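You operate a simulated robot arm through the tools that you are given. There is no shell and no other tool.

The job below is to be done with a simulated robot arm. You get a single attempt, and the scene is never put back.

Task
Move the green roll to the green mat and wipe the smears off the glass and the yellow mat.
Fine: use the white pad and put it back. What is to be rubbed or washed off counts as gone when no trace of it is left.

The check looks at the end state, three seconds after you hand in, the way a careful person would. Anything else that was tipped, shoved, dropped, spilled or broken makes it a failure.

Robot
A 7-joint arm with a fingered hand, fixed in place. Base frame: the origin is on the floor under the middle of its stand, x ahead of it, y to its left, z up; the work surface is at about z = 870. Lengths are in mm, angles in rad, forces in N, time in s.
It reaches about 1023 mm from its shoulder. Its first joint turns from -2.897 to 2.897 rad. Payload 4 kg.
The TCP is the grasp point between the finger pads, 30 mm short of the fingertips. In the tool frame z runs along the fingers and y along their closing line. The gripper opens to 104 mm; its body begins 35 mm behind the TCP. The gripper is a hand of 4 fingers: y runs from the thumb to the fingers, the wrist lies at [-15, -113, -190] in the tool frame.
Orientation is that of the tool frame in the base frame, as [roll, pitch, yaw] about the fixed x, y, z axes, in that order (R = Rz(yaw) Ry(pitch) Rx(roll)). With the fingers straight down and the wrist toward the robot, the tool's x, y and z point along [0, 1, 0], [1, 0, 0] and [0, 0, -1] of the base frame.

Tools
- The arm moves only by the tool move_arm. Its argument "rows" is one flat list of numbers, 6 for each row, row after row: the shift along the tool's x, y, z in mm, then the turn, a rotation vector about the tool's x, y, z in rad. In form: [dx, dy, dz, rx, ry, rz, dx, dy, dz, rx, ry, rz, ...]. A call has 1 to 20 rows; each row is the pose to reach, as a shift and turn from the pose commanded when the call began, along the tool's axes at that moment. Each row takes 0.2 s and may step no farther than 50 mm and 0.15 rad from the row before; otherwise, the whole call is refused. A pose out of reach is approached as far as the arm can. The call stops where the force on the tool passes 40 N (or 10 N more than at its start, if that is more) or the arm is blocked; 0.2 s more then pass. In this call time passes only in rows, and 0.2 s behind the last. It gives the time, the measured TCP pose, the force on the tool (base axes), the opening and the grip force at its end, in the units of the frame above (readings bear some noise), with the torque about the TCP (base axes, N m) and any sound that the robot's microphone picked up.
- Cameras (640 x 400 px; columns grow to the right, rows downward): "scene" is fixed at [403.1, 497.5, 1618.2]; the picture's right is [-0.83, -0.56, 0.00], its down [-0.43, 0.64, -0.63] and it looks along [0.35, -0.52, -0.78] (base axes); focal length 282 px, centre (320, 200). "wrist" rides on the gripper at [61, -92, -130] in the tool frame; the picture's right is [-0.81, 0.28, -0.52], its down [-0.53, -0.71, 0.46] and it looks along [-0.24, 0.64, 0.72] (tool axes); focal length 275 px, centre (320, 200). There is no depth. A picture from a camera that has moved, and an enlarged one, comes with that camera's place and axes in the base frame and with its lens. The place of the scene camera against the robot may be out by one fixed shift of up to 12 mm in any direction.
- grab_frame(camera): a new picture of that camera. It takes no simulated time.
- set_fingers(index, middle, ring, thumb_bend, thumb_turn): sets how far each is bent, from 0 (flat) to 1 (curled in); at 0.3 the hand is open as for a grip, at 0.7 the pads meet at the TCP. One left out holds its place. A second passes; each finger stops where it meets its share of the squeeze, and holds until it gets a number again. It is the only way to open and close the hand. It gives what a move gives, with no picture; readings hold the bend of each and the force on the fingers (four entries, about 0 where the hand has none), thumb and palm. thumb_turn goes from beside the hand (0) to across from the fingers (1), as for a grip.
- inspect(camera, box): a new picture of the part [left, top, right, bottom] of that camera's present view, enlarged. It takes no simulated time.
- job_done(): hands the job in; it is judged then, once.

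Places have to be worked out from the pictures, the camera data and where the tool is seen. Open the gripper and draw the arm clear of the work before you hand the job in, unless the task says otherwise.

The tools are called after "Request:" as a command line: name --argument value ..., lists and objects as JSON in quotes. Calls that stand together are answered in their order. move_arm: Moves the arm, as the interface text tells. Its arguments: {"type":"object","properties":{"rows":{"type":"array"}},"required":["rows"]} The other tools are called the same way: set_fingers (index, middle, ring, thumb_bend, thumb_turn) moves the fingers one by one; grab_frame (camera) takes a picture; inspect (camera, box) takes an enlarged picture of a part of a camera's view; job_done () hands the job in.

At the start:

```text
t: 0.0
tcp_pos: [711.0, -194.0, 1208.7]
tcp_rot: [3.14, 0.002, 1.57]
ft_force: [0.1, -0.4, 0.7]
moment: [-0.03, 0.03, 0.03]
grip_width: 103.4
finger_force: 0.0
shape: jaw
bend: [0.3, 0.3, 0.3, 0.3, 0.98]
finger forces: [0.1, 0.0, 0.0, 0.0, 0.0, 0.1]
```

scene: 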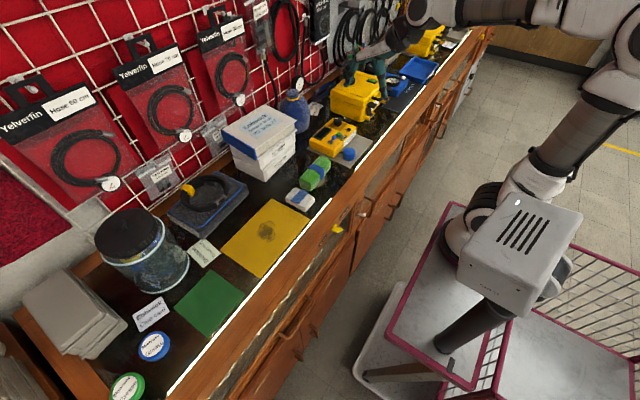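
wrist: 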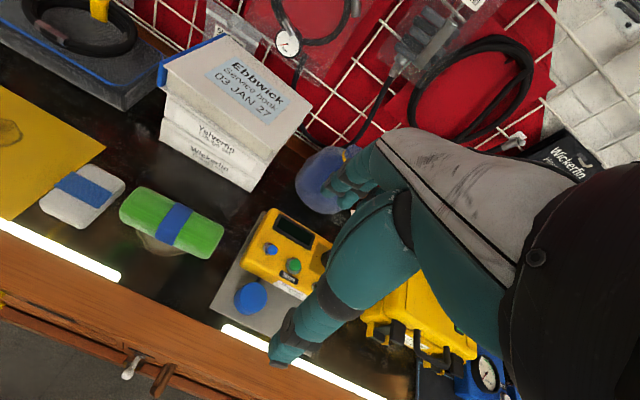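

I'll start by looking closely at the scene: the green roll, the white pad, the yellow mat with its smear and the glass counter are visible; I want enlarged views before any move.

Request:
inspect --camera "scene" --box '[200, 150, 360, 250]'

Request:
inspect --camera "scene" --box '[100, 200, 340, 350]'

Request:
inspect --camera "wrist" --box '[0, 100, 320, 300]'

Request:
inspect --camera "scene" --box '[280, 20, 480, 145]'

```text
4.00 times, centred on (280, 200) of scene
camera zoom: at [403.1, 497.5, 1618.2], right [-0.83, -0.56, 0.0], down [-0.43, 0.64, -0.63], along [0.35, -0.52, -0.78], focal length 1126 px, centre (480, 200)
```

zoom: 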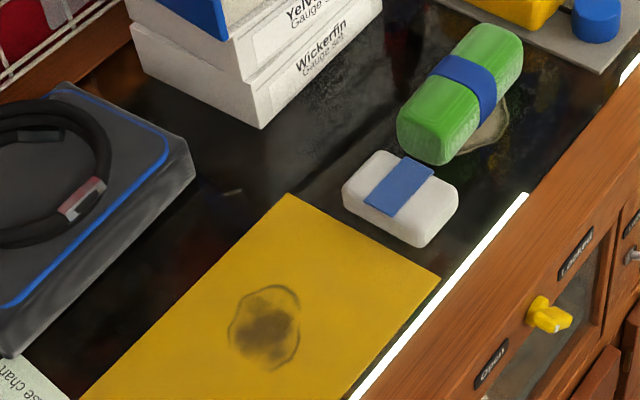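

```text
2.67 times, centred on (220, 275) of scene
camera zoom: at [403.1, 497.5, 1618.2], right [-0.83, -0.56, 0.0], down [-0.43, 0.64, -0.63], along [0.35, -0.52, -0.78], focal length 751 px, centre (587, 0)
```

zoom: 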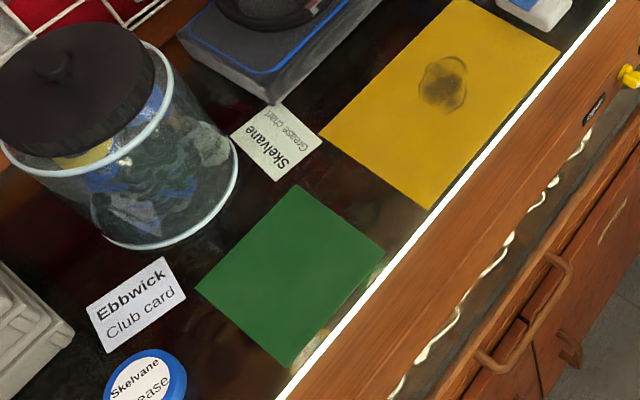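

```text
2.00 times, centred on (160, 200) of wrist
camera zoom: at [619.1, -133.0, 1338.1], right [0.28, -0.81, 0.52], down [-0.71, -0.53, -0.46], along [0.64, -0.24, -0.72], focal length 551 px, centre (640, 200)
```

zoom: 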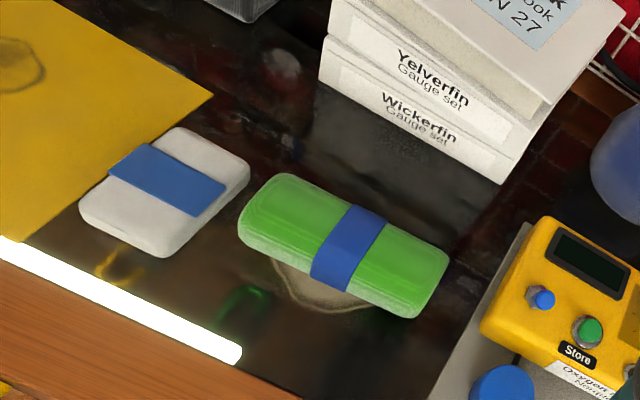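

```text
3.20 times, centred on (380, 82) of scene
camera zoom: at [403.1, 497.5, 1618.2], right [-0.83, -0.56, 0.0], down [-0.43, 0.64, -0.63], along [0.35, -0.52, -0.78], focal length 901 px, centre (128, 576)
```

zoom: 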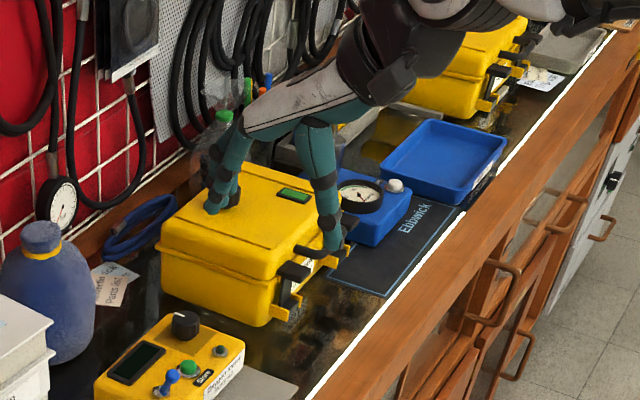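

The roll appears to lie partly on top of a smear on the glass near (805,-70), the pad near (780,47), the yellow-mat smear near (810,198) and the green mat near (788,446). I want more detail on other objects and possible extra smears before moving.

Request:
inspect --camera "scene" --box '[80, 300, 240, 400]'

Request:
inspect --camera "scene" --box '[280, 130, 376, 190]'

Request:
inspect --camera "wrist" --box '[100, 160, 260, 260]'

Request:
inspect --camera "scene" --box '[200, 190, 296, 250]'

```text
4.00 times, centred on (160, 350) of scene
camera zoom: at [403.1, 497.5, 1618.2], right [-0.83, -0.56, 0.0], down [-0.43, 0.64, -0.63], along [0.35, -0.52, -0.78], focal length 1126 px, centre (960, -400)
```

zoom: 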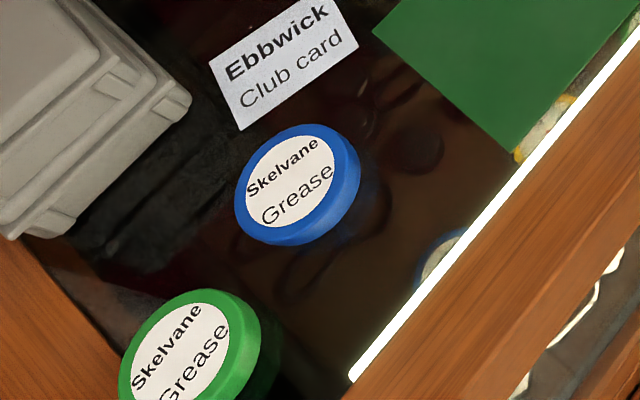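

```text
6.67 times, centred on (328, 160) of scene
camera zoom: at [403.1, 497.5, 1618.2], right [-0.83, -0.56, 0.0], down [-0.43, 0.64, -0.63], along [0.35, -0.52, -0.78], focal length 1877 px, centre (267, 467)
```

zoom: 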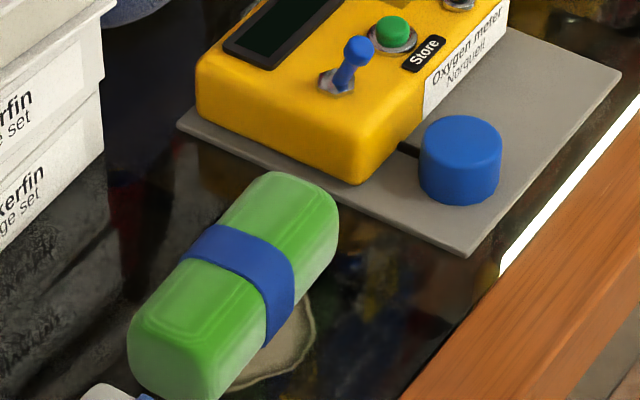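

```text
4.00 times, centred on (180, 210) of wrist
camera zoom: at [619.1, -133.0, 1338.1], right [0.28, -0.81, 0.52], down [-0.71, -0.53, -0.46], along [0.64, -0.24, -0.72], focal length 1101 px, centre (880, 160)
```

zoom: 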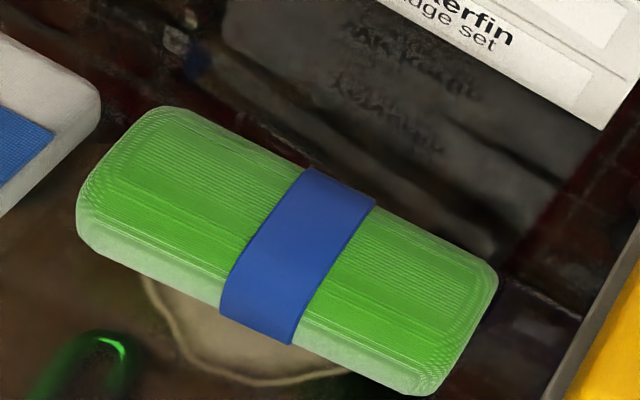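

```text
6.67 times, centred on (248, 220) of scene
camera zoom: at [403.1, 497.5, 1618.2], right [-0.83, -0.56, 0.0], down [-0.43, 0.64, -0.63], along [0.35, -0.52, -0.78], focal length 1877 px, centre (800, 67)
```

zoom: 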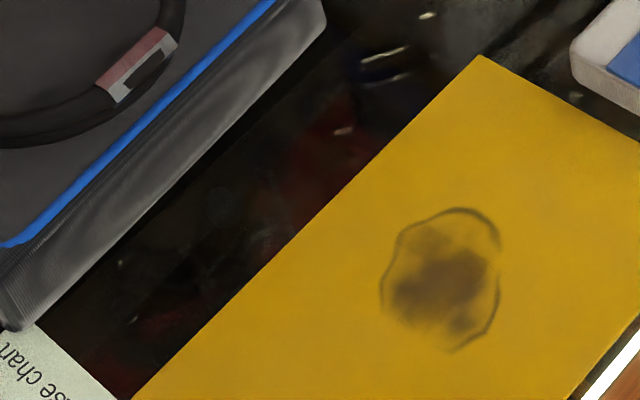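

The green roll lies along base y (yawed about +0.075 rad), centre ≈ (803,-72), about 50 mm wide, with the glass smear partly under it. I move the open hand above it to z≈1050 and look again.

Request:
move_arm --rows '[15.25, 11.5, 19.8, 0, 0, -0.0094, 30.5, 23, 39.6, 0, 0, -0.0188, 45.75, 34.5, 59.4, 0, 0, -0.0282, 61, 46, 79.2, 0, 0, -0.0376, 76.25, 57.5, 99, 0, 0, -0.047, 91.5, 69, 118.8, 0, 0, -0.0564, 106.75, 80.5, 138.6, 0, 0, -0.0658, 122, 92, 158.4, 0, 0, -0.075]'

Request:
grab_frame --camera "wrist"

Request:
grab_frame --camera "scene"

```text
t: 1.8
tcp_pos: [802.5, -70.8, 1050.1]
tcp_rot: [-3.141, 0.001, 1.646]
ft_force: [-0.3, -0.2, 1.3]
moment: [-0.02, 0.03, 0.02]
grip_width: 103.6
finger_force: 0.0
shape: jaw
bend: [0.3, 0.3, 0.3, 0.3, 0.98]
finger forces: [0.0, 0.0, 0.0, 0.0, 0.0, 0.0]
```

```text
taken
camera wrist: at [706.7, -17.3, 1179.8], right [0.34, -0.79, 0.52], down [-0.67, -0.58, -0.46], along [0.66, -0.19, -0.72], focal length 275 px, centre (320, 200)
```

wrist: 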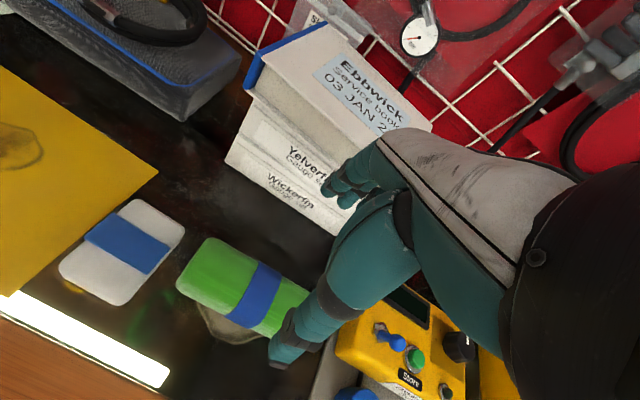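

```text
taken
```

scene: 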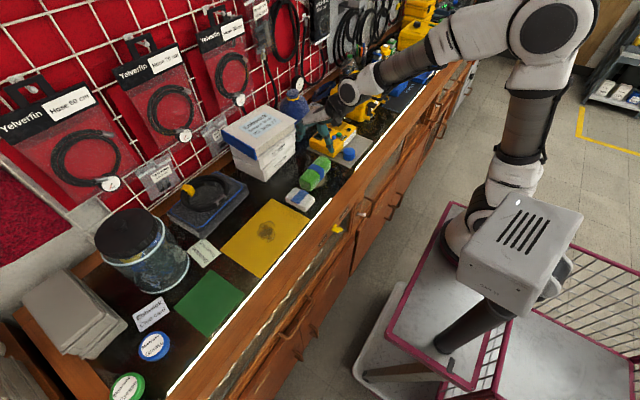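

The hand is about 155 mm above the roll; I zoom in to refine the roll's pose relative to the tool.

Request:
inspect --camera "wrist" --box '[160, 220, 352, 340]'

Request:
inspect --camera "scene" --box '[270, 100, 398, 180]'

Request:
inspect --camera "wrist" --box '[0, 160, 240, 310]'

```text
3.33 times, centred on (256, 280) of wrist
camera zoom: at [706.7, -17.3, 1179.8], right [0.34, -0.79, 0.52], down [-0.67, -0.58, -0.46], along [0.66, -0.19, -0.72], focal length 918 px, centre (533, -67)
```

zoom: 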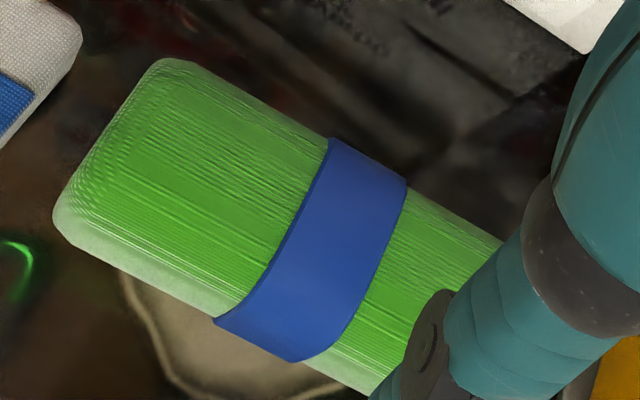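

```text
5.00 times, centred on (334, 140) of scene
camera zoom: at [403.1, 497.5, 1618.2], right [-0.83, -0.56, 0.0], down [-0.43, 0.64, -0.63], along [0.35, -0.52, -0.78], focal length 1408 px, centre (250, 500)
```

zoom: 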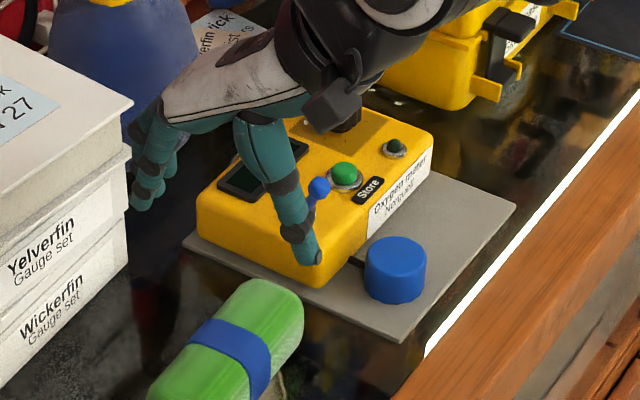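

```text
2.67 times, centred on (120, 235) of wrist
camera zoom: at [706.7, -17.3, 1179.8], right [0.34, -0.79, 0.52], down [-0.67, -0.58, -0.46], along [0.66, -0.19, -0.72], focal length 734 px, centre (853, 107)
```

zoom: 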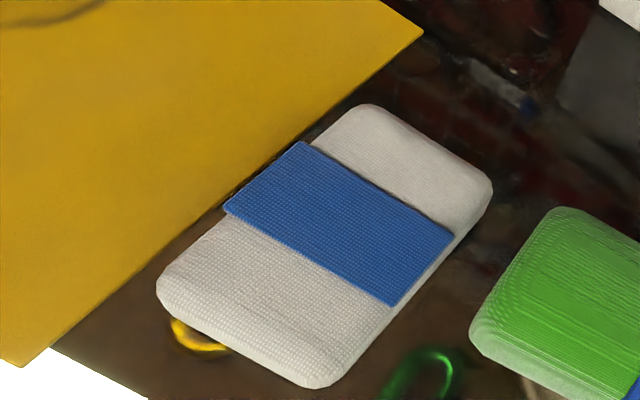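

Refined: roll centre ≈ (805,-75), width ~54 mm, pad spans x 744–829, y 21–76 (remember this for putting it back). I descend to z≈950, just above the roll top, to check the fingers straddle it.

Request:
move_arm --rows '[-1.3, 0.7, 25, 0, 0, 0, -2.6, 1.4, 50, 0, 0, 0, -3.9, 2.2, 75, 0, 0, 0, -3.9, 2.2, 100, 0, 0, 0]'

Request:
grab_frame --camera "wrist"

Request:
inspect --camera "scene" --box '[240, 100, 400, 200]'

```text
t: 2.8
tcp_pos: [805.2, -76.6, 949.6]
tcp_rot: [-3.14, 0.0, 1.646]
ft_force: [0.5, -0.6, -0.1]
moment: [0.02, -0.03, -0.01]
grip_width: 103.8
finger_force: 0.0
shape: jaw
bend: [0.3, 0.3, 0.3, 0.3, 0.98]
finger forces: [0.1, 0.0, 0.1, 0.0, 0.0, 0.0]
```

```text
taken
camera wrist: at [709.6, -21.9, 1079.4], right [0.34, -0.79, 0.52], down [-0.67, -0.59, -0.46], along [0.66, -0.19, -0.72], focal length 275 px, centre (320, 200)
```

wrist: 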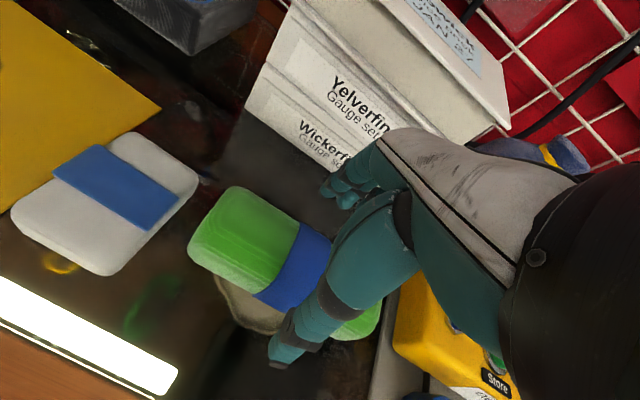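

```text
4.00 times, centred on (320, 150) of scene
camera zoom: at [403.1, 497.5, 1618.2], right [-0.83, -0.56, 0.0], down [-0.43, 0.64, -0.63], along [0.35, -0.52, -0.78], focal length 1126 px, centre (320, 400)
```

zoom: 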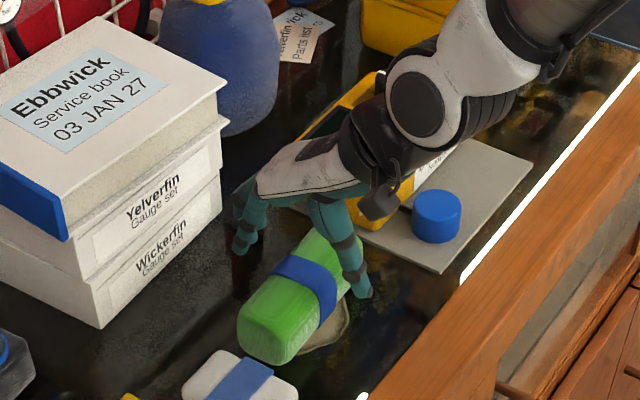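

The fingers straddle the roll with clearance to the boxes (front face x≈947) and the meter. I descend the remaining ~43 mm to z≈906.

Request:
move_arm --rows '[1, 0, 12, 0, 0, 0, 2, 0, 24, 0, 0, 0, 2, 0, 34, 0, 0, 0, 2, 0, 43.5, 0, 0, 0]'

Request:
grab_frame --camera "wrist"

Request:
inspect --camera "scene" --box '[240, 100, 400, 200]'

```text
t: 3.8
tcp_pos: [805.6, -74.2, 908.0]
tcp_rot: [3.141, 0.0, 1.646]
ft_force: [-0.1, 0.4, -0.5]
moment: [0.03, 0.0, -0.01]
grip_width: 103.5
finger_force: 0.1
shape: jaw
bend: [0.3, 0.3, 0.3, 0.3, 0.98]
finger forces: [0.1, 0.0, 0.1, 0.0, 0.0, 0.1]
```

```text
taken
camera wrist: at [709.2, -19.8, 1036.3], right [0.33, -0.79, 0.52], down [-0.67, -0.58, -0.46], along [0.66, -0.19, -0.72], focal length 275 px, centre (320, 200)
```

wrist: 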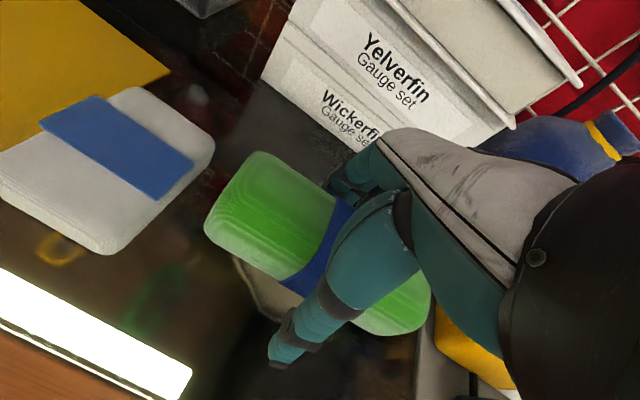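

```text
4.00 times, centred on (320, 150) of scene
camera zoom: at [403.1, 497.5, 1618.2], right [-0.83, -0.56, 0.0], down [-0.43, 0.64, -0.63], along [0.35, -0.52, -0.78], focal length 1126 px, centre (320, 400)
```

zoom: 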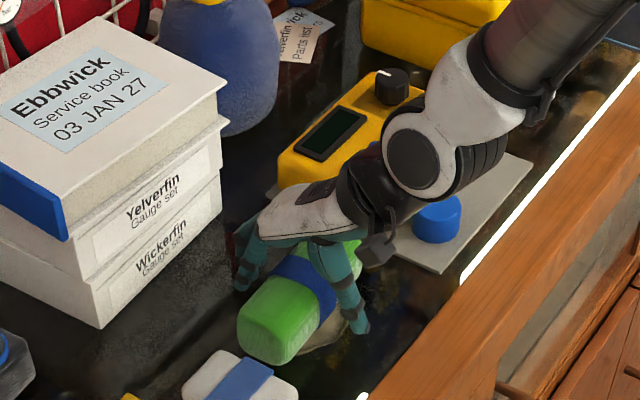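

The roll sits centred between thumb and fingers at z≈908. I close the hand; each finger should stop at its squeeze share.

Request:
set_fingers --index 0.7 --middle 0.7 --ring 0.7 --thumb_bend 0.7

Request:
grab_frame --camera "wrist"

Request:
inspect --camera "scene" --box '[240, 100, 400, 200]'

```text
t: 4.8
tcp_pos: [805.5, -74.3, 907.2]
tcp_rot: [3.141, -0.001, 1.645]
ft_force: [1.3, 0.6, 4.2]
moment: [-0.06, -0.16, 0.12]
grip_width: 50.1
finger_force: 22.4
shape: fingers
bend: [0.54, 0.58, 0.59, 0.52, 0.95]
finger forces: [8.2, 7.3, 7.4, 0.1, 21.7, 0.0]
```

```text
taken
camera wrist: at [709.3, -19.7, 1036.6], right [0.33, -0.79, 0.52], down [-0.67, -0.58, -0.46], along [0.66, -0.19, -0.72], focal length 275 px, centre (320, 200)
```

wrist: 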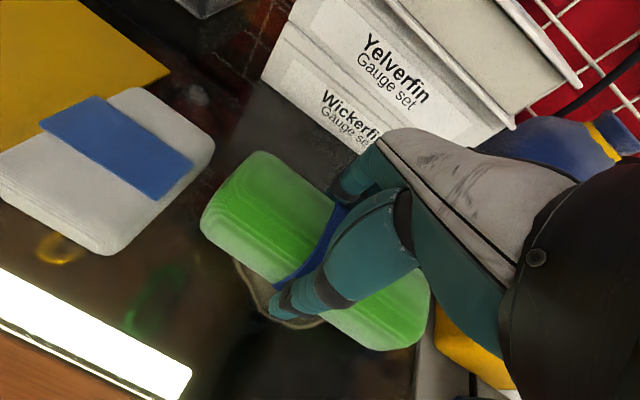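

```text
4.00 times, centred on (320, 150) of scene
camera zoom: at [403.1, 497.5, 1618.2], right [-0.83, -0.56, 0.0], down [-0.43, 0.64, -0.63], along [0.35, -0.52, -0.78], focal length 1126 px, centre (320, 400)
```

zoom: 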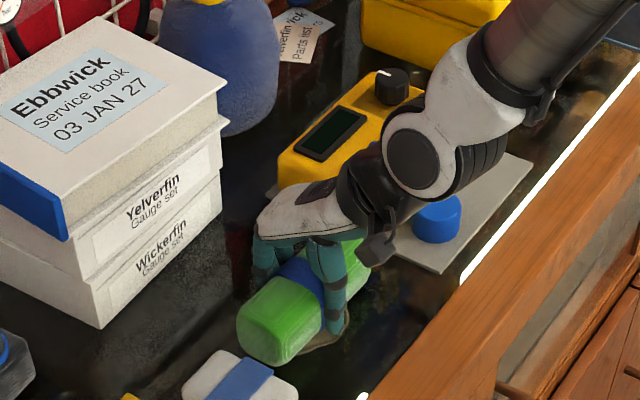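

Grip is firm (about 22 N, 50 mm wide). I lift the roll straight up by 60 mm and check it hangs securely.

Request:
move_arm --rows '[0, 0, -8, 0, 0, 0, 0, 0, -20, 0, 0, 0, 0, 0, -34, 0, 0, 0, 0, 0, -48, 0, 0, 0, 0, 0, -60, 0, 0, 0]'

Request:
grab_frame --camera "wrist"

Request:
inspect --camera "scene" --box '[240, 100, 400, 200]'

```text
t: 6.0
tcp_pos: [805.1, -74.6, 965.6]
tcp_rot: [-3.141, 0.0, 1.645]
ft_force: [-0.3, 0.0, -1.4]
moment: [-0.03, 0.03, 0.01]
grip_width: 49.9
finger_force: 20.5
shape: fingers
bend: [0.54, 0.59, 0.6, 0.52, 0.94]
finger forces: [8.2, 6.6, 6.5, 0.0, 21.4, 0.1]
```

```text
taken
camera wrist: at [709.1, -19.6, 1095.8], right [0.34, -0.79, 0.52], down [-0.67, -0.58, -0.45], along [0.66, -0.19, -0.72], focal length 275 px, centre (320, 200)
```

wrist: 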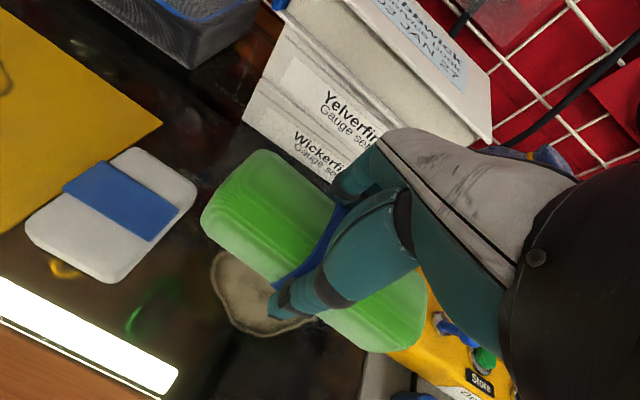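

```text
4.00 times, centred on (320, 150) of scene
camera zoom: at [403.1, 497.5, 1618.2], right [-0.83, -0.56, 0.0], down [-0.43, 0.64, -0.63], along [0.35, -0.52, -0.78], focal length 1126 px, centre (320, 400)
```

zoom: 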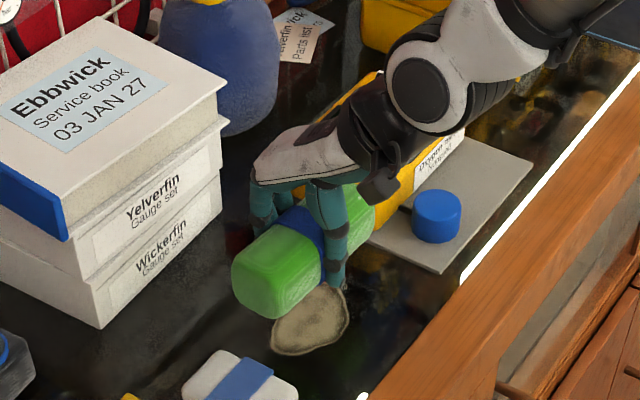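

The roll lifted cleanly and the full glass smear is now visible around (797,-73). I zoom in on the roll in the hand to find its orientation.

Request:
inspect --camera "wrist" --box '[180, 120, 500, 320]'

Request:
inspect --camera "wrist" --box '[190, 200, 450, 360]'

```text
2.00 times, centred on (340, 220) of wrist
camera zoom: at [709.1, -19.6, 1095.8], right [0.34, -0.79, 0.52], down [-0.67, -0.58, -0.45], along [0.66, -0.19, -0.72], focal length 551 px, centre (280, 160)
```

zoom: 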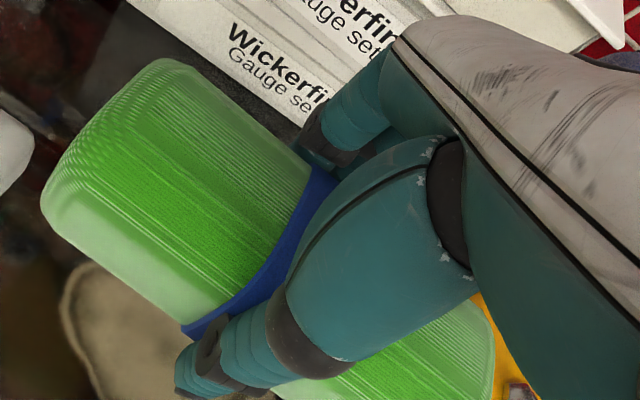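

```text
2.46 times, centred on (320, 280) of wrist
camera zoom: at [709.1, -19.6, 1095.8], right [0.34, -0.79, 0.52], down [-0.67, -0.58, -0.45], along [0.66, -0.19, -0.72], focal length 678 px, centre (320, 3)
```

zoom: 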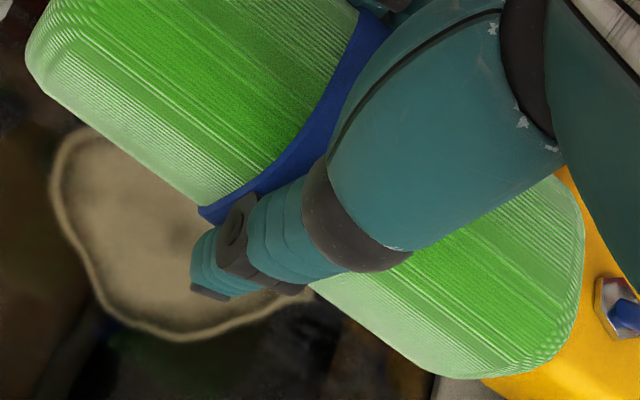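

The roll in the hand is nearly parallel to base y at the present hand yaw, which also suits the mat. I raise it to z≈1045 and carry it to above the green mat near (785,446).

Request:
move_arm --rows '[0, 0, -30, 0, 0, 0, 10, 0.4, -60, 0, 0, 0, 35, 1.3, -80, 0, 0, 0, 75, 2.8, -80, 0, 0, 0, 115, 4.2, -80, 0, 0, 0, 155, 5.7, -80, 0, 0, 0, 195, 7.2, -80, 0, 0, 0, 235, 8.6, -80, 0, 0, 0, 275, 10.1, -80, 0, 0, 0, 315, 11.6, -80, 0, 0, 0, 355, 13, -80, 0, 0, 0, 395, 14.5, -80, 0, 0, 0, 430, 15.8, -80, 0, 0, 0, 460, 16.9, -80, 0, 0, 0, 485, 17.8, -80, 0, 0, 0, 505, 18.5, -80, 0, 0, 0, 515, 18.9, -80, 0, 0, 0, 520, 19.1, -80, 0, 0, 0]'

Request:
grab_frame --camera "wrist"

Request:
grab_frame --camera "scene"

```text
t: 9.8
tcp_pos: [784.7, 446.2, 1046.4]
tcp_rot: [3.14, 0.001, 1.647]
ft_force: [-0.1, -0.4, -1.6]
moment: [0.01, 0.02, 0.0]
grip_width: 49.8
finger_force: 20.9
shape: fingers
bend: [0.55, 0.59, 0.6, 0.52, 0.94]
finger forces: [8.0, 6.4, 6.3, 0.1, 20.7, 0.0]
```

```text
taken
camera wrist: at [689.3, 501.0, 1176.4], right [0.34, -0.79, 0.52], down [-0.67, -0.58, -0.45], along [0.66, -0.2, -0.72], focal length 275 px, centre (320, 200)
```

wrist: 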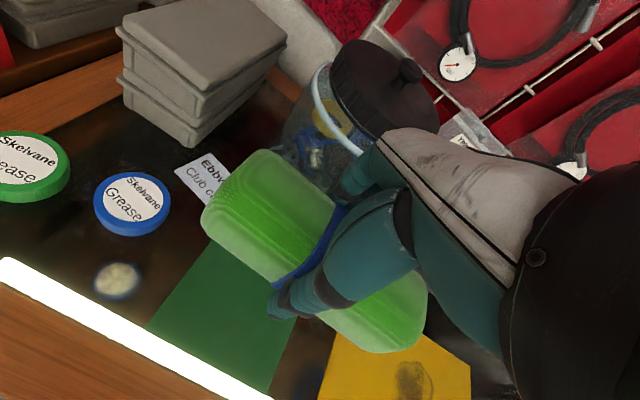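

```text
taken
```

scene: 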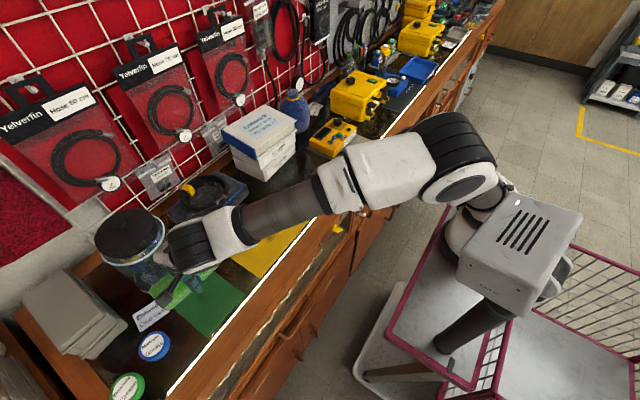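

The roll is above the mat: mat's near edge at x≈722, y from 381 to 507, so its centre is ≈ (788,444). I check the glass jar's clearance to the fingers before lowering.

Request:
inspect --camera "wrist" --box '[180, 60, 500, 260]'

Request:
inspect --camera "scene" --box '[80, 200, 272, 320]'

```text
2.00 times, centred on (340, 160) of wrist
camera zoom: at [689.3, 501.0, 1176.4], right [0.34, -0.79, 0.52], down [-0.67, -0.58, -0.45], along [0.66, -0.2, -0.72], focal length 551 px, centre (280, 280)
```

zoom: 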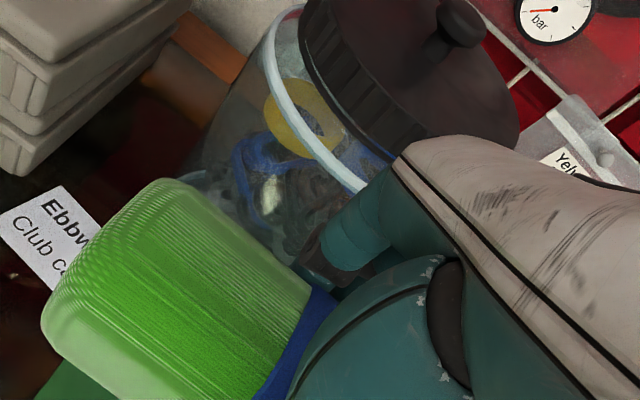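

```text
3.33 times, centred on (176, 260) of scene
camera zoom: at [403.1, 497.5, 1618.2], right [-0.83, -0.56, 0.0], down [-0.43, 0.64, -0.63], along [0.35, -0.52, -0.78], focal length 939 px, centre (800, 0)
```

zoom: 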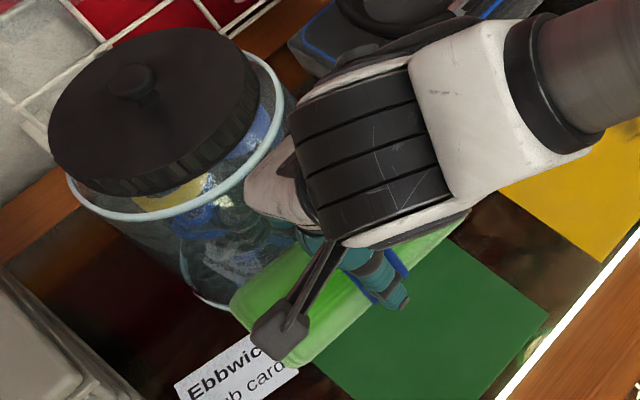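

The jar's near side is at x≈890 while the fingers reach ≈855, so there is clearance. I lower the roll to just above the mat (z≈922).

Request:
move_arm --rows '[-0.5, 0, 15, 0, 0, 0, -1, 0, 40, 0, 0, 0, -1.5, 0, 65, 0, 0, 0, -1.5, 0, 90, 0, 0, 0, -1.5, 0, 110, 0, 0, 0, -1.5, 0, 124, 0, 0, 0]'

Request:
grab_frame --camera "wrist"

Request:
inspect --camera "scene" --box '[80, 200, 272, 320]'

```text
t: 11.2
tcp_pos: [785.3, 443.3, 921.5]
tcp_rot: [3.141, 0.0, 1.645]
ft_force: [0.6, -0.8, -0.9]
moment: [0.0, 0.02, -0.01]
grip_width: 49.5
finger_force: 20.6
shape: fingers
bend: [0.55, 0.59, 0.6, 0.52, 0.94]
finger forces: [7.9, 6.5, 6.4, 0.1, 20.8, 0.0]
```

```text
taken
camera wrist: at [689.2, 498.2, 1051.4], right [0.33, -0.79, 0.52], down [-0.67, -0.58, -0.46], along [0.66, -0.19, -0.72], focal length 275 px, centre (320, 200)
```

wrist: 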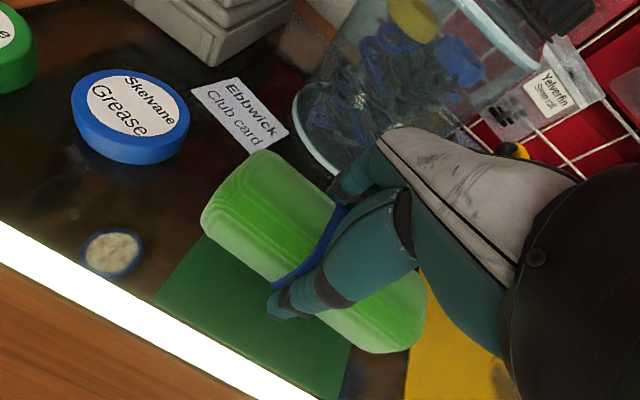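

```text
3.33 times, centred on (176, 260) of scene
camera zoom: at [403.1, 497.5, 1618.2], right [-0.83, -0.56, 0.0], down [-0.43, 0.64, -0.63], along [0.35, -0.52, -0.78], focal length 939 px, centre (800, 0)
```

zoom: 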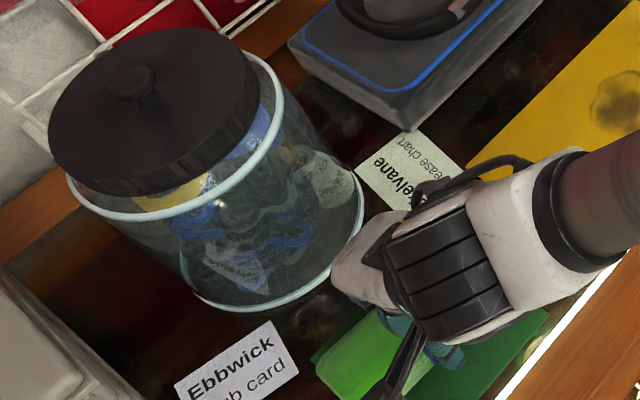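

The roll is ~140 mm long versus a ~127 mm mat, so placed diagonally it will lie entirely on the mat. I turn the hand +45° about the vertical here (which also takes the fingers away from the jar) while shifting to centre it.

Request:
move_arm --rows '[0.3, 0.5, -6, 0, 0, -0.08, 0.6, 1.1, -10, 0, 0, -0.2, 1, 1.7, -10, 0, 0, -0.32, 1.4, 2.4, -10, 0, 0, -0.44, 1.8, 3.1, -10, 0, 0, -0.56, 2.2, 3.7, -10, 0, 0, -0.68, 2.2, 3.7, -10, 0, 0, -0.76, 2.2, 3.7, -10, 0, 0, -0.785]'

Request:
grab_frame --camera "wrist"

Request:
inspect --camera "scene" --box '[80, 200, 272, 320]'

```text
t: 13.0
tcp_pos: [789.1, 446.3, 932.5]
tcp_rot: [-3.141, 0.001, 2.433]
ft_force: [-0.1, 0.0, -1.6]
moment: [0.0, -0.02, -0.03]
grip_width: 49.6
finger_force: 20.9
shape: fingers
bend: [0.55, 0.59, 0.6, 0.52, 0.94]
finger forces: [8.1, 6.4, 6.3, 0.0, 20.8, 0.0]
```

```text
taken
camera wrist: at [682.8, 417.4, 1062.2], right [0.79, -0.32, 0.52], down [-0.06, -0.89, -0.46], along [0.61, 0.33, -0.72], focal length 275 px, centre (320, 200)
```

wrist: 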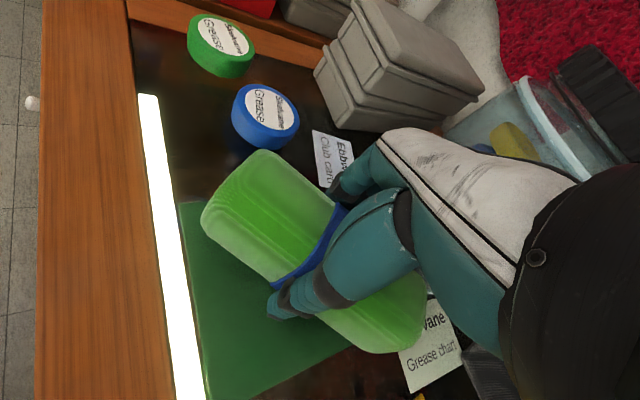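

```text
3.33 times, centred on (176, 260) of scene
camera zoom: at [403.1, 497.5, 1618.2], right [-0.83, -0.56, 0.0], down [-0.43, 0.64, -0.63], along [0.35, -0.52, -0.78], focal length 939 px, centre (800, 0)
```

zoom: 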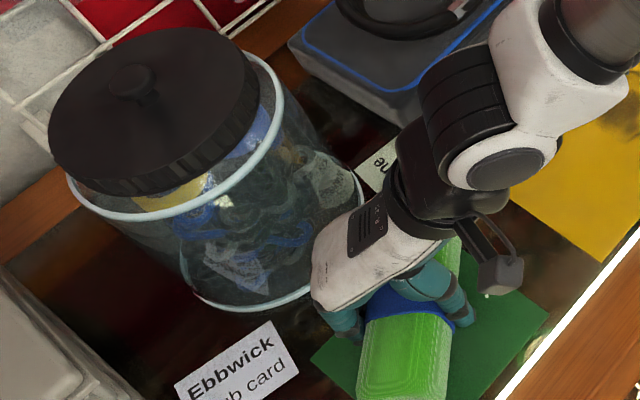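

The roll is now diagonal above the mat, whose centre is ≈ (788,444). I lower it gently until it touches (TCP z≈909).

Request:
move_arm --rows '[0, 0, 6, 0, 0, 0, 0, 0, 12, 0, 0, 0, 0, 0, 17, 0, 0, 0, 0, 0, 20, 0, 0, 0, 0, 0, 22, 0, 0, 0, 0, 0, 23.5, 0, 0, 0]'

Request:
grab_frame --camera "wrist"

Request:
inspect --camera "scene" --box '[80, 200, 272, 320]'

```text
t: 14.4
tcp_pos: [788.3, 446.0, 910.1]
tcp_rot: [3.139, 0.0, 2.432]
ft_force: [0.1, -0.3, 6.2]
moment: [-0.02, -0.22, -0.06]
grip_width: 49.4
finger_force: 22.2
shape: fingers
bend: [0.55, 0.59, 0.6, 0.52, 0.94]
finger forces: [8.0, 6.6, 7.0, 0.0, 22.4, 0.0]
```

```text
taken
camera wrist: at [682.4, 417.4, 1039.7], right [0.79, -0.32, 0.52], down [-0.06, -0.89, -0.46], along [0.61, 0.33, -0.72], focal length 275 px, centre (320, 200)
```

wrist: 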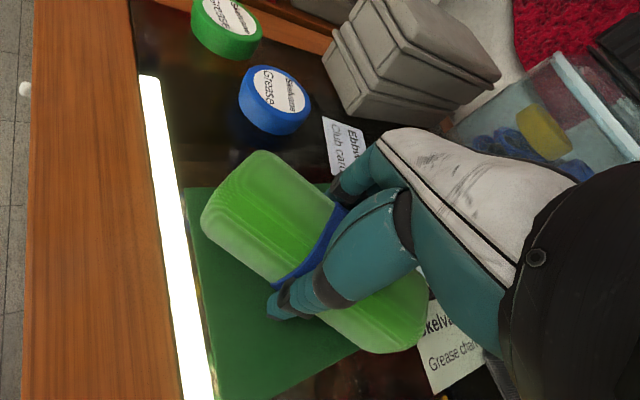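

```text
3.33 times, centred on (176, 260) of scene
camera zoom: at [403.1, 497.5, 1618.2], right [-0.83, -0.56, 0.0], down [-0.43, 0.64, -0.63], along [0.35, -0.52, -0.78], focal length 939 px, centre (800, 0)
```

zoom: 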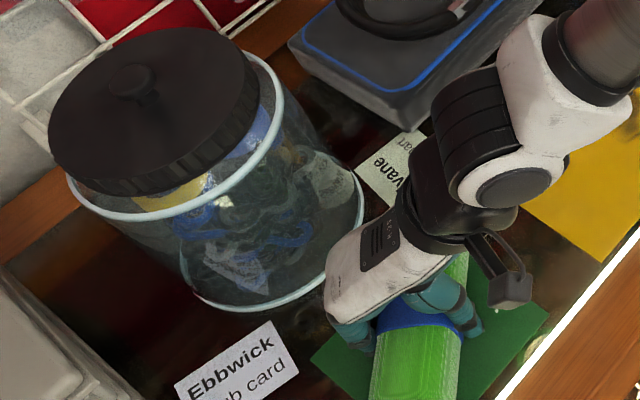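

The reaction force rose to ~6 N, so the roll rests on the mat. I open the fingers partway to release it.

Request:
set_fingers --index 0.42 --middle 0.42 --ring 0.42 --thumb_bend 0.4

Request:
grab_frame --camera "wrist"

```text
t: 15.4
tcp_pos: [788.0, 446.6, 910.7]
tcp_rot: [3.141, 0.001, 2.432]
ft_force: [-0.1, -0.1, 0.6]
moment: [0.04, -0.03, 0.02]
grip_width: 75.1
finger_force: 0.0
shape: fingers
bend: [0.42, 0.42, 0.42, 0.4, 0.97]
finger forces: [0.0, 0.0, 0.0, 0.0, 0.5, 0.0]
```

```text
taken
camera wrist: at [682.4, 417.4, 1038.7], right [0.79, -0.32, 0.52], down [-0.06, -0.89, -0.46], along [0.61, 0.33, -0.72], focal length 275 px, centre (320, 200)
```

wrist: 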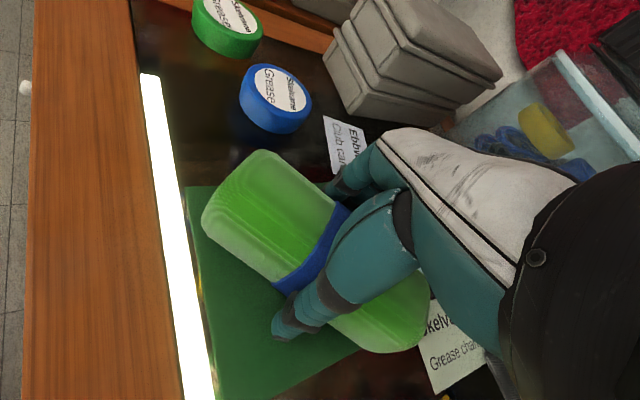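

Fingers are off; the thumb still reads ~0.5 N, so I open the thumb a little more before lifting.

Request:
set_fingers --thumb_bend 0.3

Request:
inspect --camera "wrist" --box '[180, 120, 460, 400]'

```text
t: 16.4
tcp_pos: [788.0, 445.9, 908.8]
tcp_rot: [3.141, 0.0, 2.432]
ft_force: [0.1, -0.8, 0.1]
moment: [-0.02, -0.01, 0.02]
grip_width: 87.8
finger_force: 0.0
shape: fingers
bend: [0.42, 0.42, 0.42, 0.3, 0.97]
finger forces: [0.0, 0.1, 0.1, 0.0, 0.0, 0.1]
```

```text
1.43 times, centred on (320, 260) of wrist
camera zoom: at [682.4, 417.4, 1038.7], right [0.79, -0.32, 0.52], down [-0.06, -0.89, -0.46], along [0.61, 0.33, -0.72], focal length 393 px, centre (320, 114)
```

zoom: 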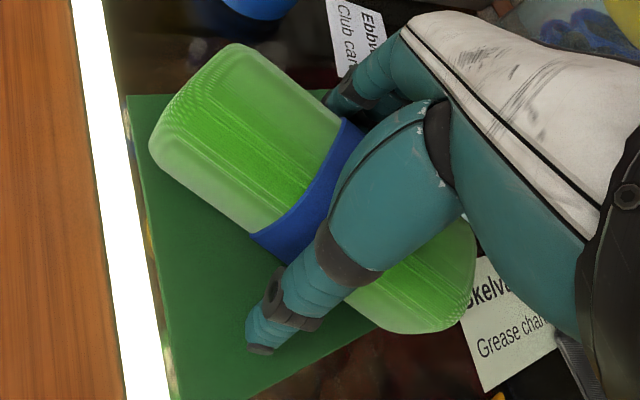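

Both sides are clear of the roll now. I lift the hand straight up 150 mm and check the roll's placement.

Request:
move_arm --rows '[0, 0, -8, 0, 0, 0, 0, 0, -22, 0, 0, 0, 0, 0, -42, 0, 0, 0, 0, 0, -66, 0, 0, 0, 0, 0, -92, 0, 0, 0, 0, 0, -120, 0, 0, 0, 0, 0, -150, 0, 0, 0]'

Request:
grab_frame --camera "wrist"

Request:
inspect --camera "scene" --box '[80, 200, 272, 320]'

```text
t: 18.0
tcp_pos: [788.6, 445.4, 1057.3]
tcp_rot: [3.14, -0.002, 2.43]
ft_force: [-0.1, 0.6, -0.2]
moment: [-0.01, 0.04, 0.01]
grip_width: 87.6
finger_force: 0.0
shape: fingers
bend: [0.42, 0.42, 0.42, 0.3, 0.97]
finger forces: [0.2, 0.1, 0.0, 0.0, 0.0, 0.0]
```

```text
taken
camera wrist: at [683.1, 417.8, 1188.2], right [0.79, -0.32, 0.52], down [-0.06, -0.89, -0.46], along [0.6, 0.33, -0.72], focal length 275 px, centre (320, 200)
```

wrist: 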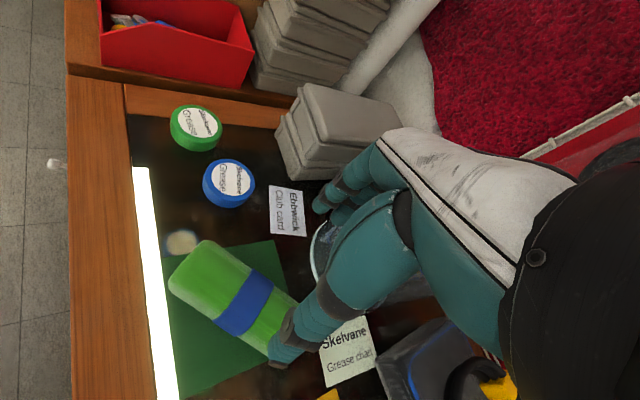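

```text
3.33 times, centred on (176, 260) of scene
camera zoom: at [403.1, 497.5, 1618.2], right [-0.83, -0.56, 0.0], down [-0.43, 0.64, -0.63], along [0.35, -0.52, -0.78], focal length 939 px, centre (800, 0)
```

zoom: 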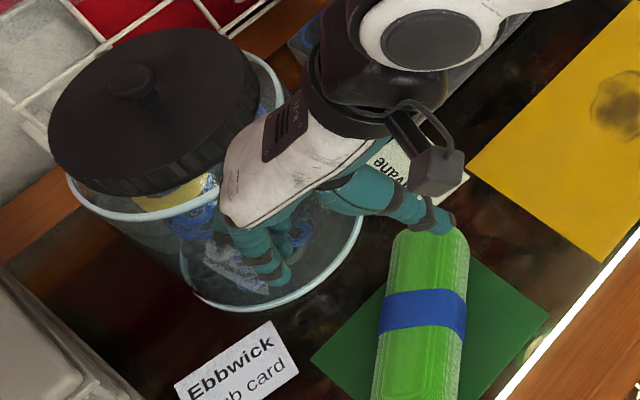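

The roll lies diagonally on the green mat. Next I go above the white pad (≈(786,48)) at z≈1010, turning the hand so it closes along base y (across the pad's 55 mm width).

Request:
move_arm --rows '[-21.5, -25.15, 0, 0, 0, -0.06, -43, -50.3, 0, 0, 0, -0.12, -64.4, -75.5, 0, 0, 0, -0.18, -85.9, -100.6, 4, 0, 0, -0.24, -107.4, -125.8, 8, 0, 0, -0.3, -128.9, -150.9, 13, 0, 0, -0.36, -150.3, -176, 18, 0, 0, -0.42, -171.8, -201.2, 24, 0, 0, -0.48, -193.3, -226.4, 30, 0, 0, -0.54, -214.8, -251.5, 36, 0, 0, -0.6, -236.2, -276.7, 42, 0, 0, -0.66, -257.7, -301.8, 47, 0, 0, -0.712]'

Request:
grab_frame --camera "wrist"

Request:
grab_frame --camera "scene"

```text
t: 20.6
tcp_pos: [786.0, 50.4, 1012.5]
tcp_rot: [3.141, 0.001, -3.138]
ft_force: [-0.5, 0.5, 0.9]
moment: [-0.03, -0.03, -0.03]
grip_width: 87.8
finger_force: 0.0
shape: fingers
bend: [0.42, 0.42, 0.42, 0.3, 0.97]
finger forces: [0.1, 0.0, 0.0, 0.0, 0.0, 0.0]
```

```text
taken
camera wrist: at [725.7, -41.7, 1142.3], right [0.81, 0.28, 0.52], down [0.54, -0.71, -0.46], along [0.24, 0.65, -0.72], focal length 275 px, centre (320, 200)
```

wrist: 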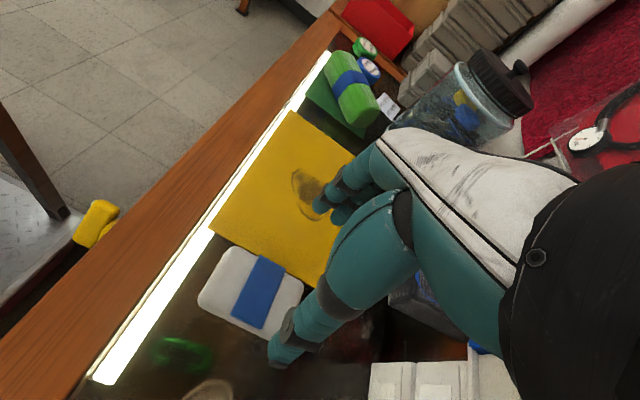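

```text
taken
```

scene: 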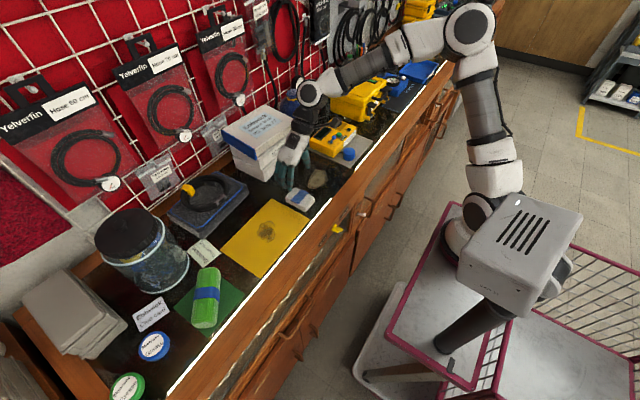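

The pose was reached fine with the hand turned 90°. I zoom in to verify the roll's placement and refine the pad's pose.

Request:
inspect --camera "scene" --box '[150, 240, 278, 360]'

Request:
inspect --camera "wrist" --box '[180, 200, 372, 320]'

Request:
inspect --camera "scene" --box '[240, 110, 400, 210]'

```text
3.33 times, centred on (214, 300) of scene
camera zoom: at [403.1, 497.5, 1618.2], right [-0.83, -0.56, 0.0], down [-0.43, 0.64, -0.63], along [0.35, -0.52, -0.78], focal length 939 px, centre (673, -133)
```

zoom: 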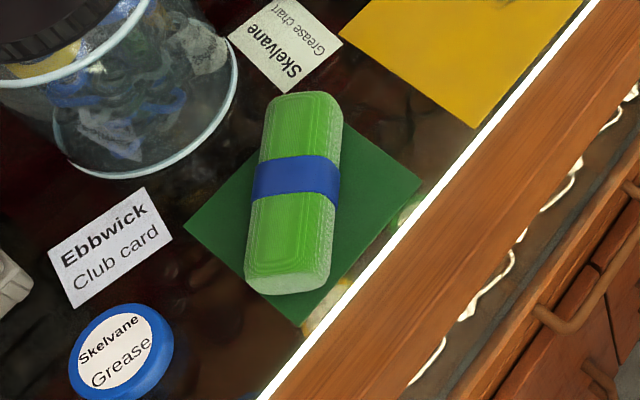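

```text
3.33 times, centred on (276, 260) of wrist
camera zoom: at [725.7, -41.7, 1142.3], right [0.81, 0.28, 0.52], down [0.54, -0.71, -0.46], along [0.24, 0.65, -0.72], focal length 918 px, centre (467, 0)
```

zoom: 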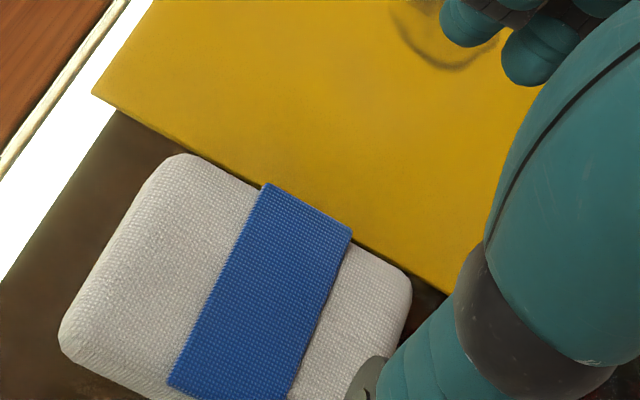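

```text
4.00 times, centred on (320, 160) of scene
camera zoom: at [403.1, 497.5, 1618.2], right [-0.83, -0.56, 0.0], down [-0.43, 0.64, -0.63], along [0.35, -0.52, -0.78], focal length 1126 px, centre (320, 360)
```

zoom: 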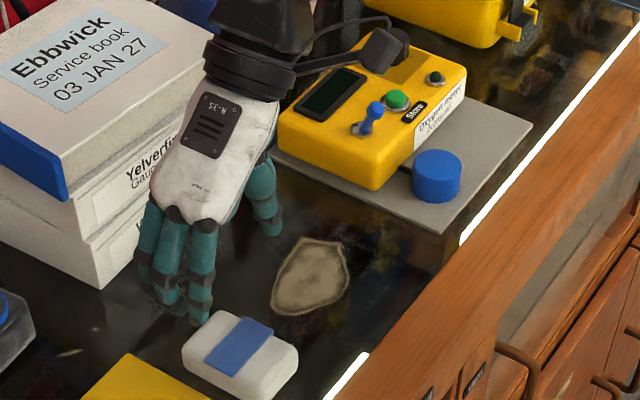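

The roll sits well on the green mat. The pad is centred at ≈ (786.5,48), edges parallel to the axes. I open the fingers fully, then descend over it.

Request:
set_fingers --index 0.3 --middle 0.3 --ring 0.3 --thumb_bend 0.3

Request:
move_arm --rows '[0, -0.8, 20, 0, 0, 0, -0.3, -1.6, 42, 0, 0, 0, -0.5, -2.4, 62, 0, 0, 0, -0.5, -2.4, 75, 0, 0, 0]'

Request:
grab_frame --camera "wrist"

Request:
inspect --camera "scene" --box '[240, 110, 400, 210]'

```text
t: 21.6
tcp_pos: [787.3, 50.6, 1012.1]
tcp_rot: [-3.141, 0.0, -3.139]
ft_force: [-0.1, 1.2, 0.1]
moment: [-0.01, -0.01, -0.02]
grip_width: 102.9
finger_force: 0.0
shape: fingers
bend: [0.3, 0.3, 0.3, 0.3, 0.97]
finger forces: [0.1, 0.1, 0.1, 0.0, 0.1, 0.0]
```

```text
t: 22.6
tcp_pos: [788.0, 48.3, 935.5]
tcp_rot: [-3.142, 0.0, -3.14]
ft_force: [0.7, -0.4, 0.0]
moment: [0.0, -0.01, -0.01]
grip_width: 102.9
finger_force: 0.0
shape: fingers
bend: [0.3, 0.3, 0.3, 0.3, 0.97]
finger forces: [0.0, 0.0, 0.1, 0.0, 0.0, 0.0]
```

```text
taken
camera wrist: at [726.6, -43.8, 1066.6], right [0.81, 0.28, 0.52], down [0.53, -0.71, -0.46], along [0.24, 0.64, -0.72], focal length 275 px, centre (320, 200)
```

wrist: 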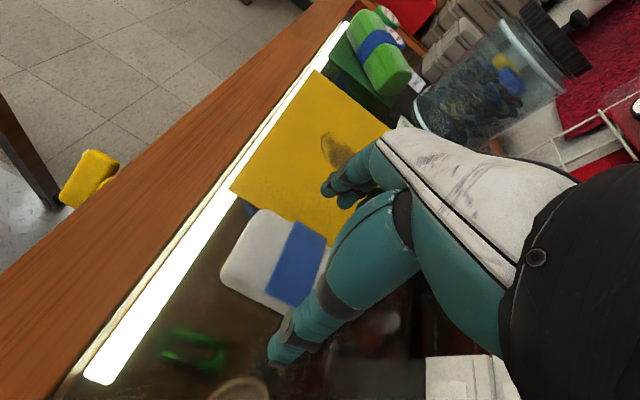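

```text
4.00 times, centred on (320, 160) of scene
camera zoom: at [403.1, 497.5, 1618.2], right [-0.83, -0.56, 0.0], down [-0.43, 0.64, -0.63], along [0.35, -0.52, -0.78], focal length 1126 px, centre (320, 360)
```

zoom: 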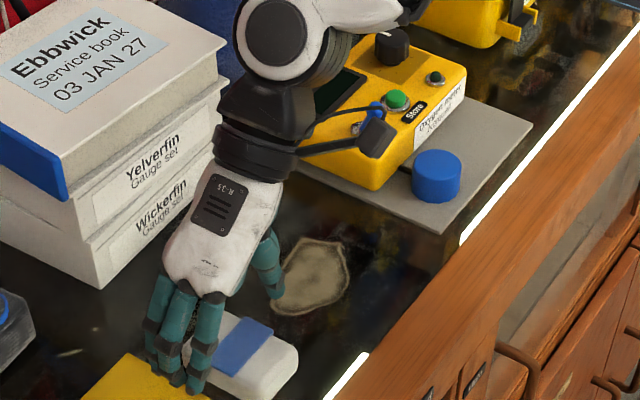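

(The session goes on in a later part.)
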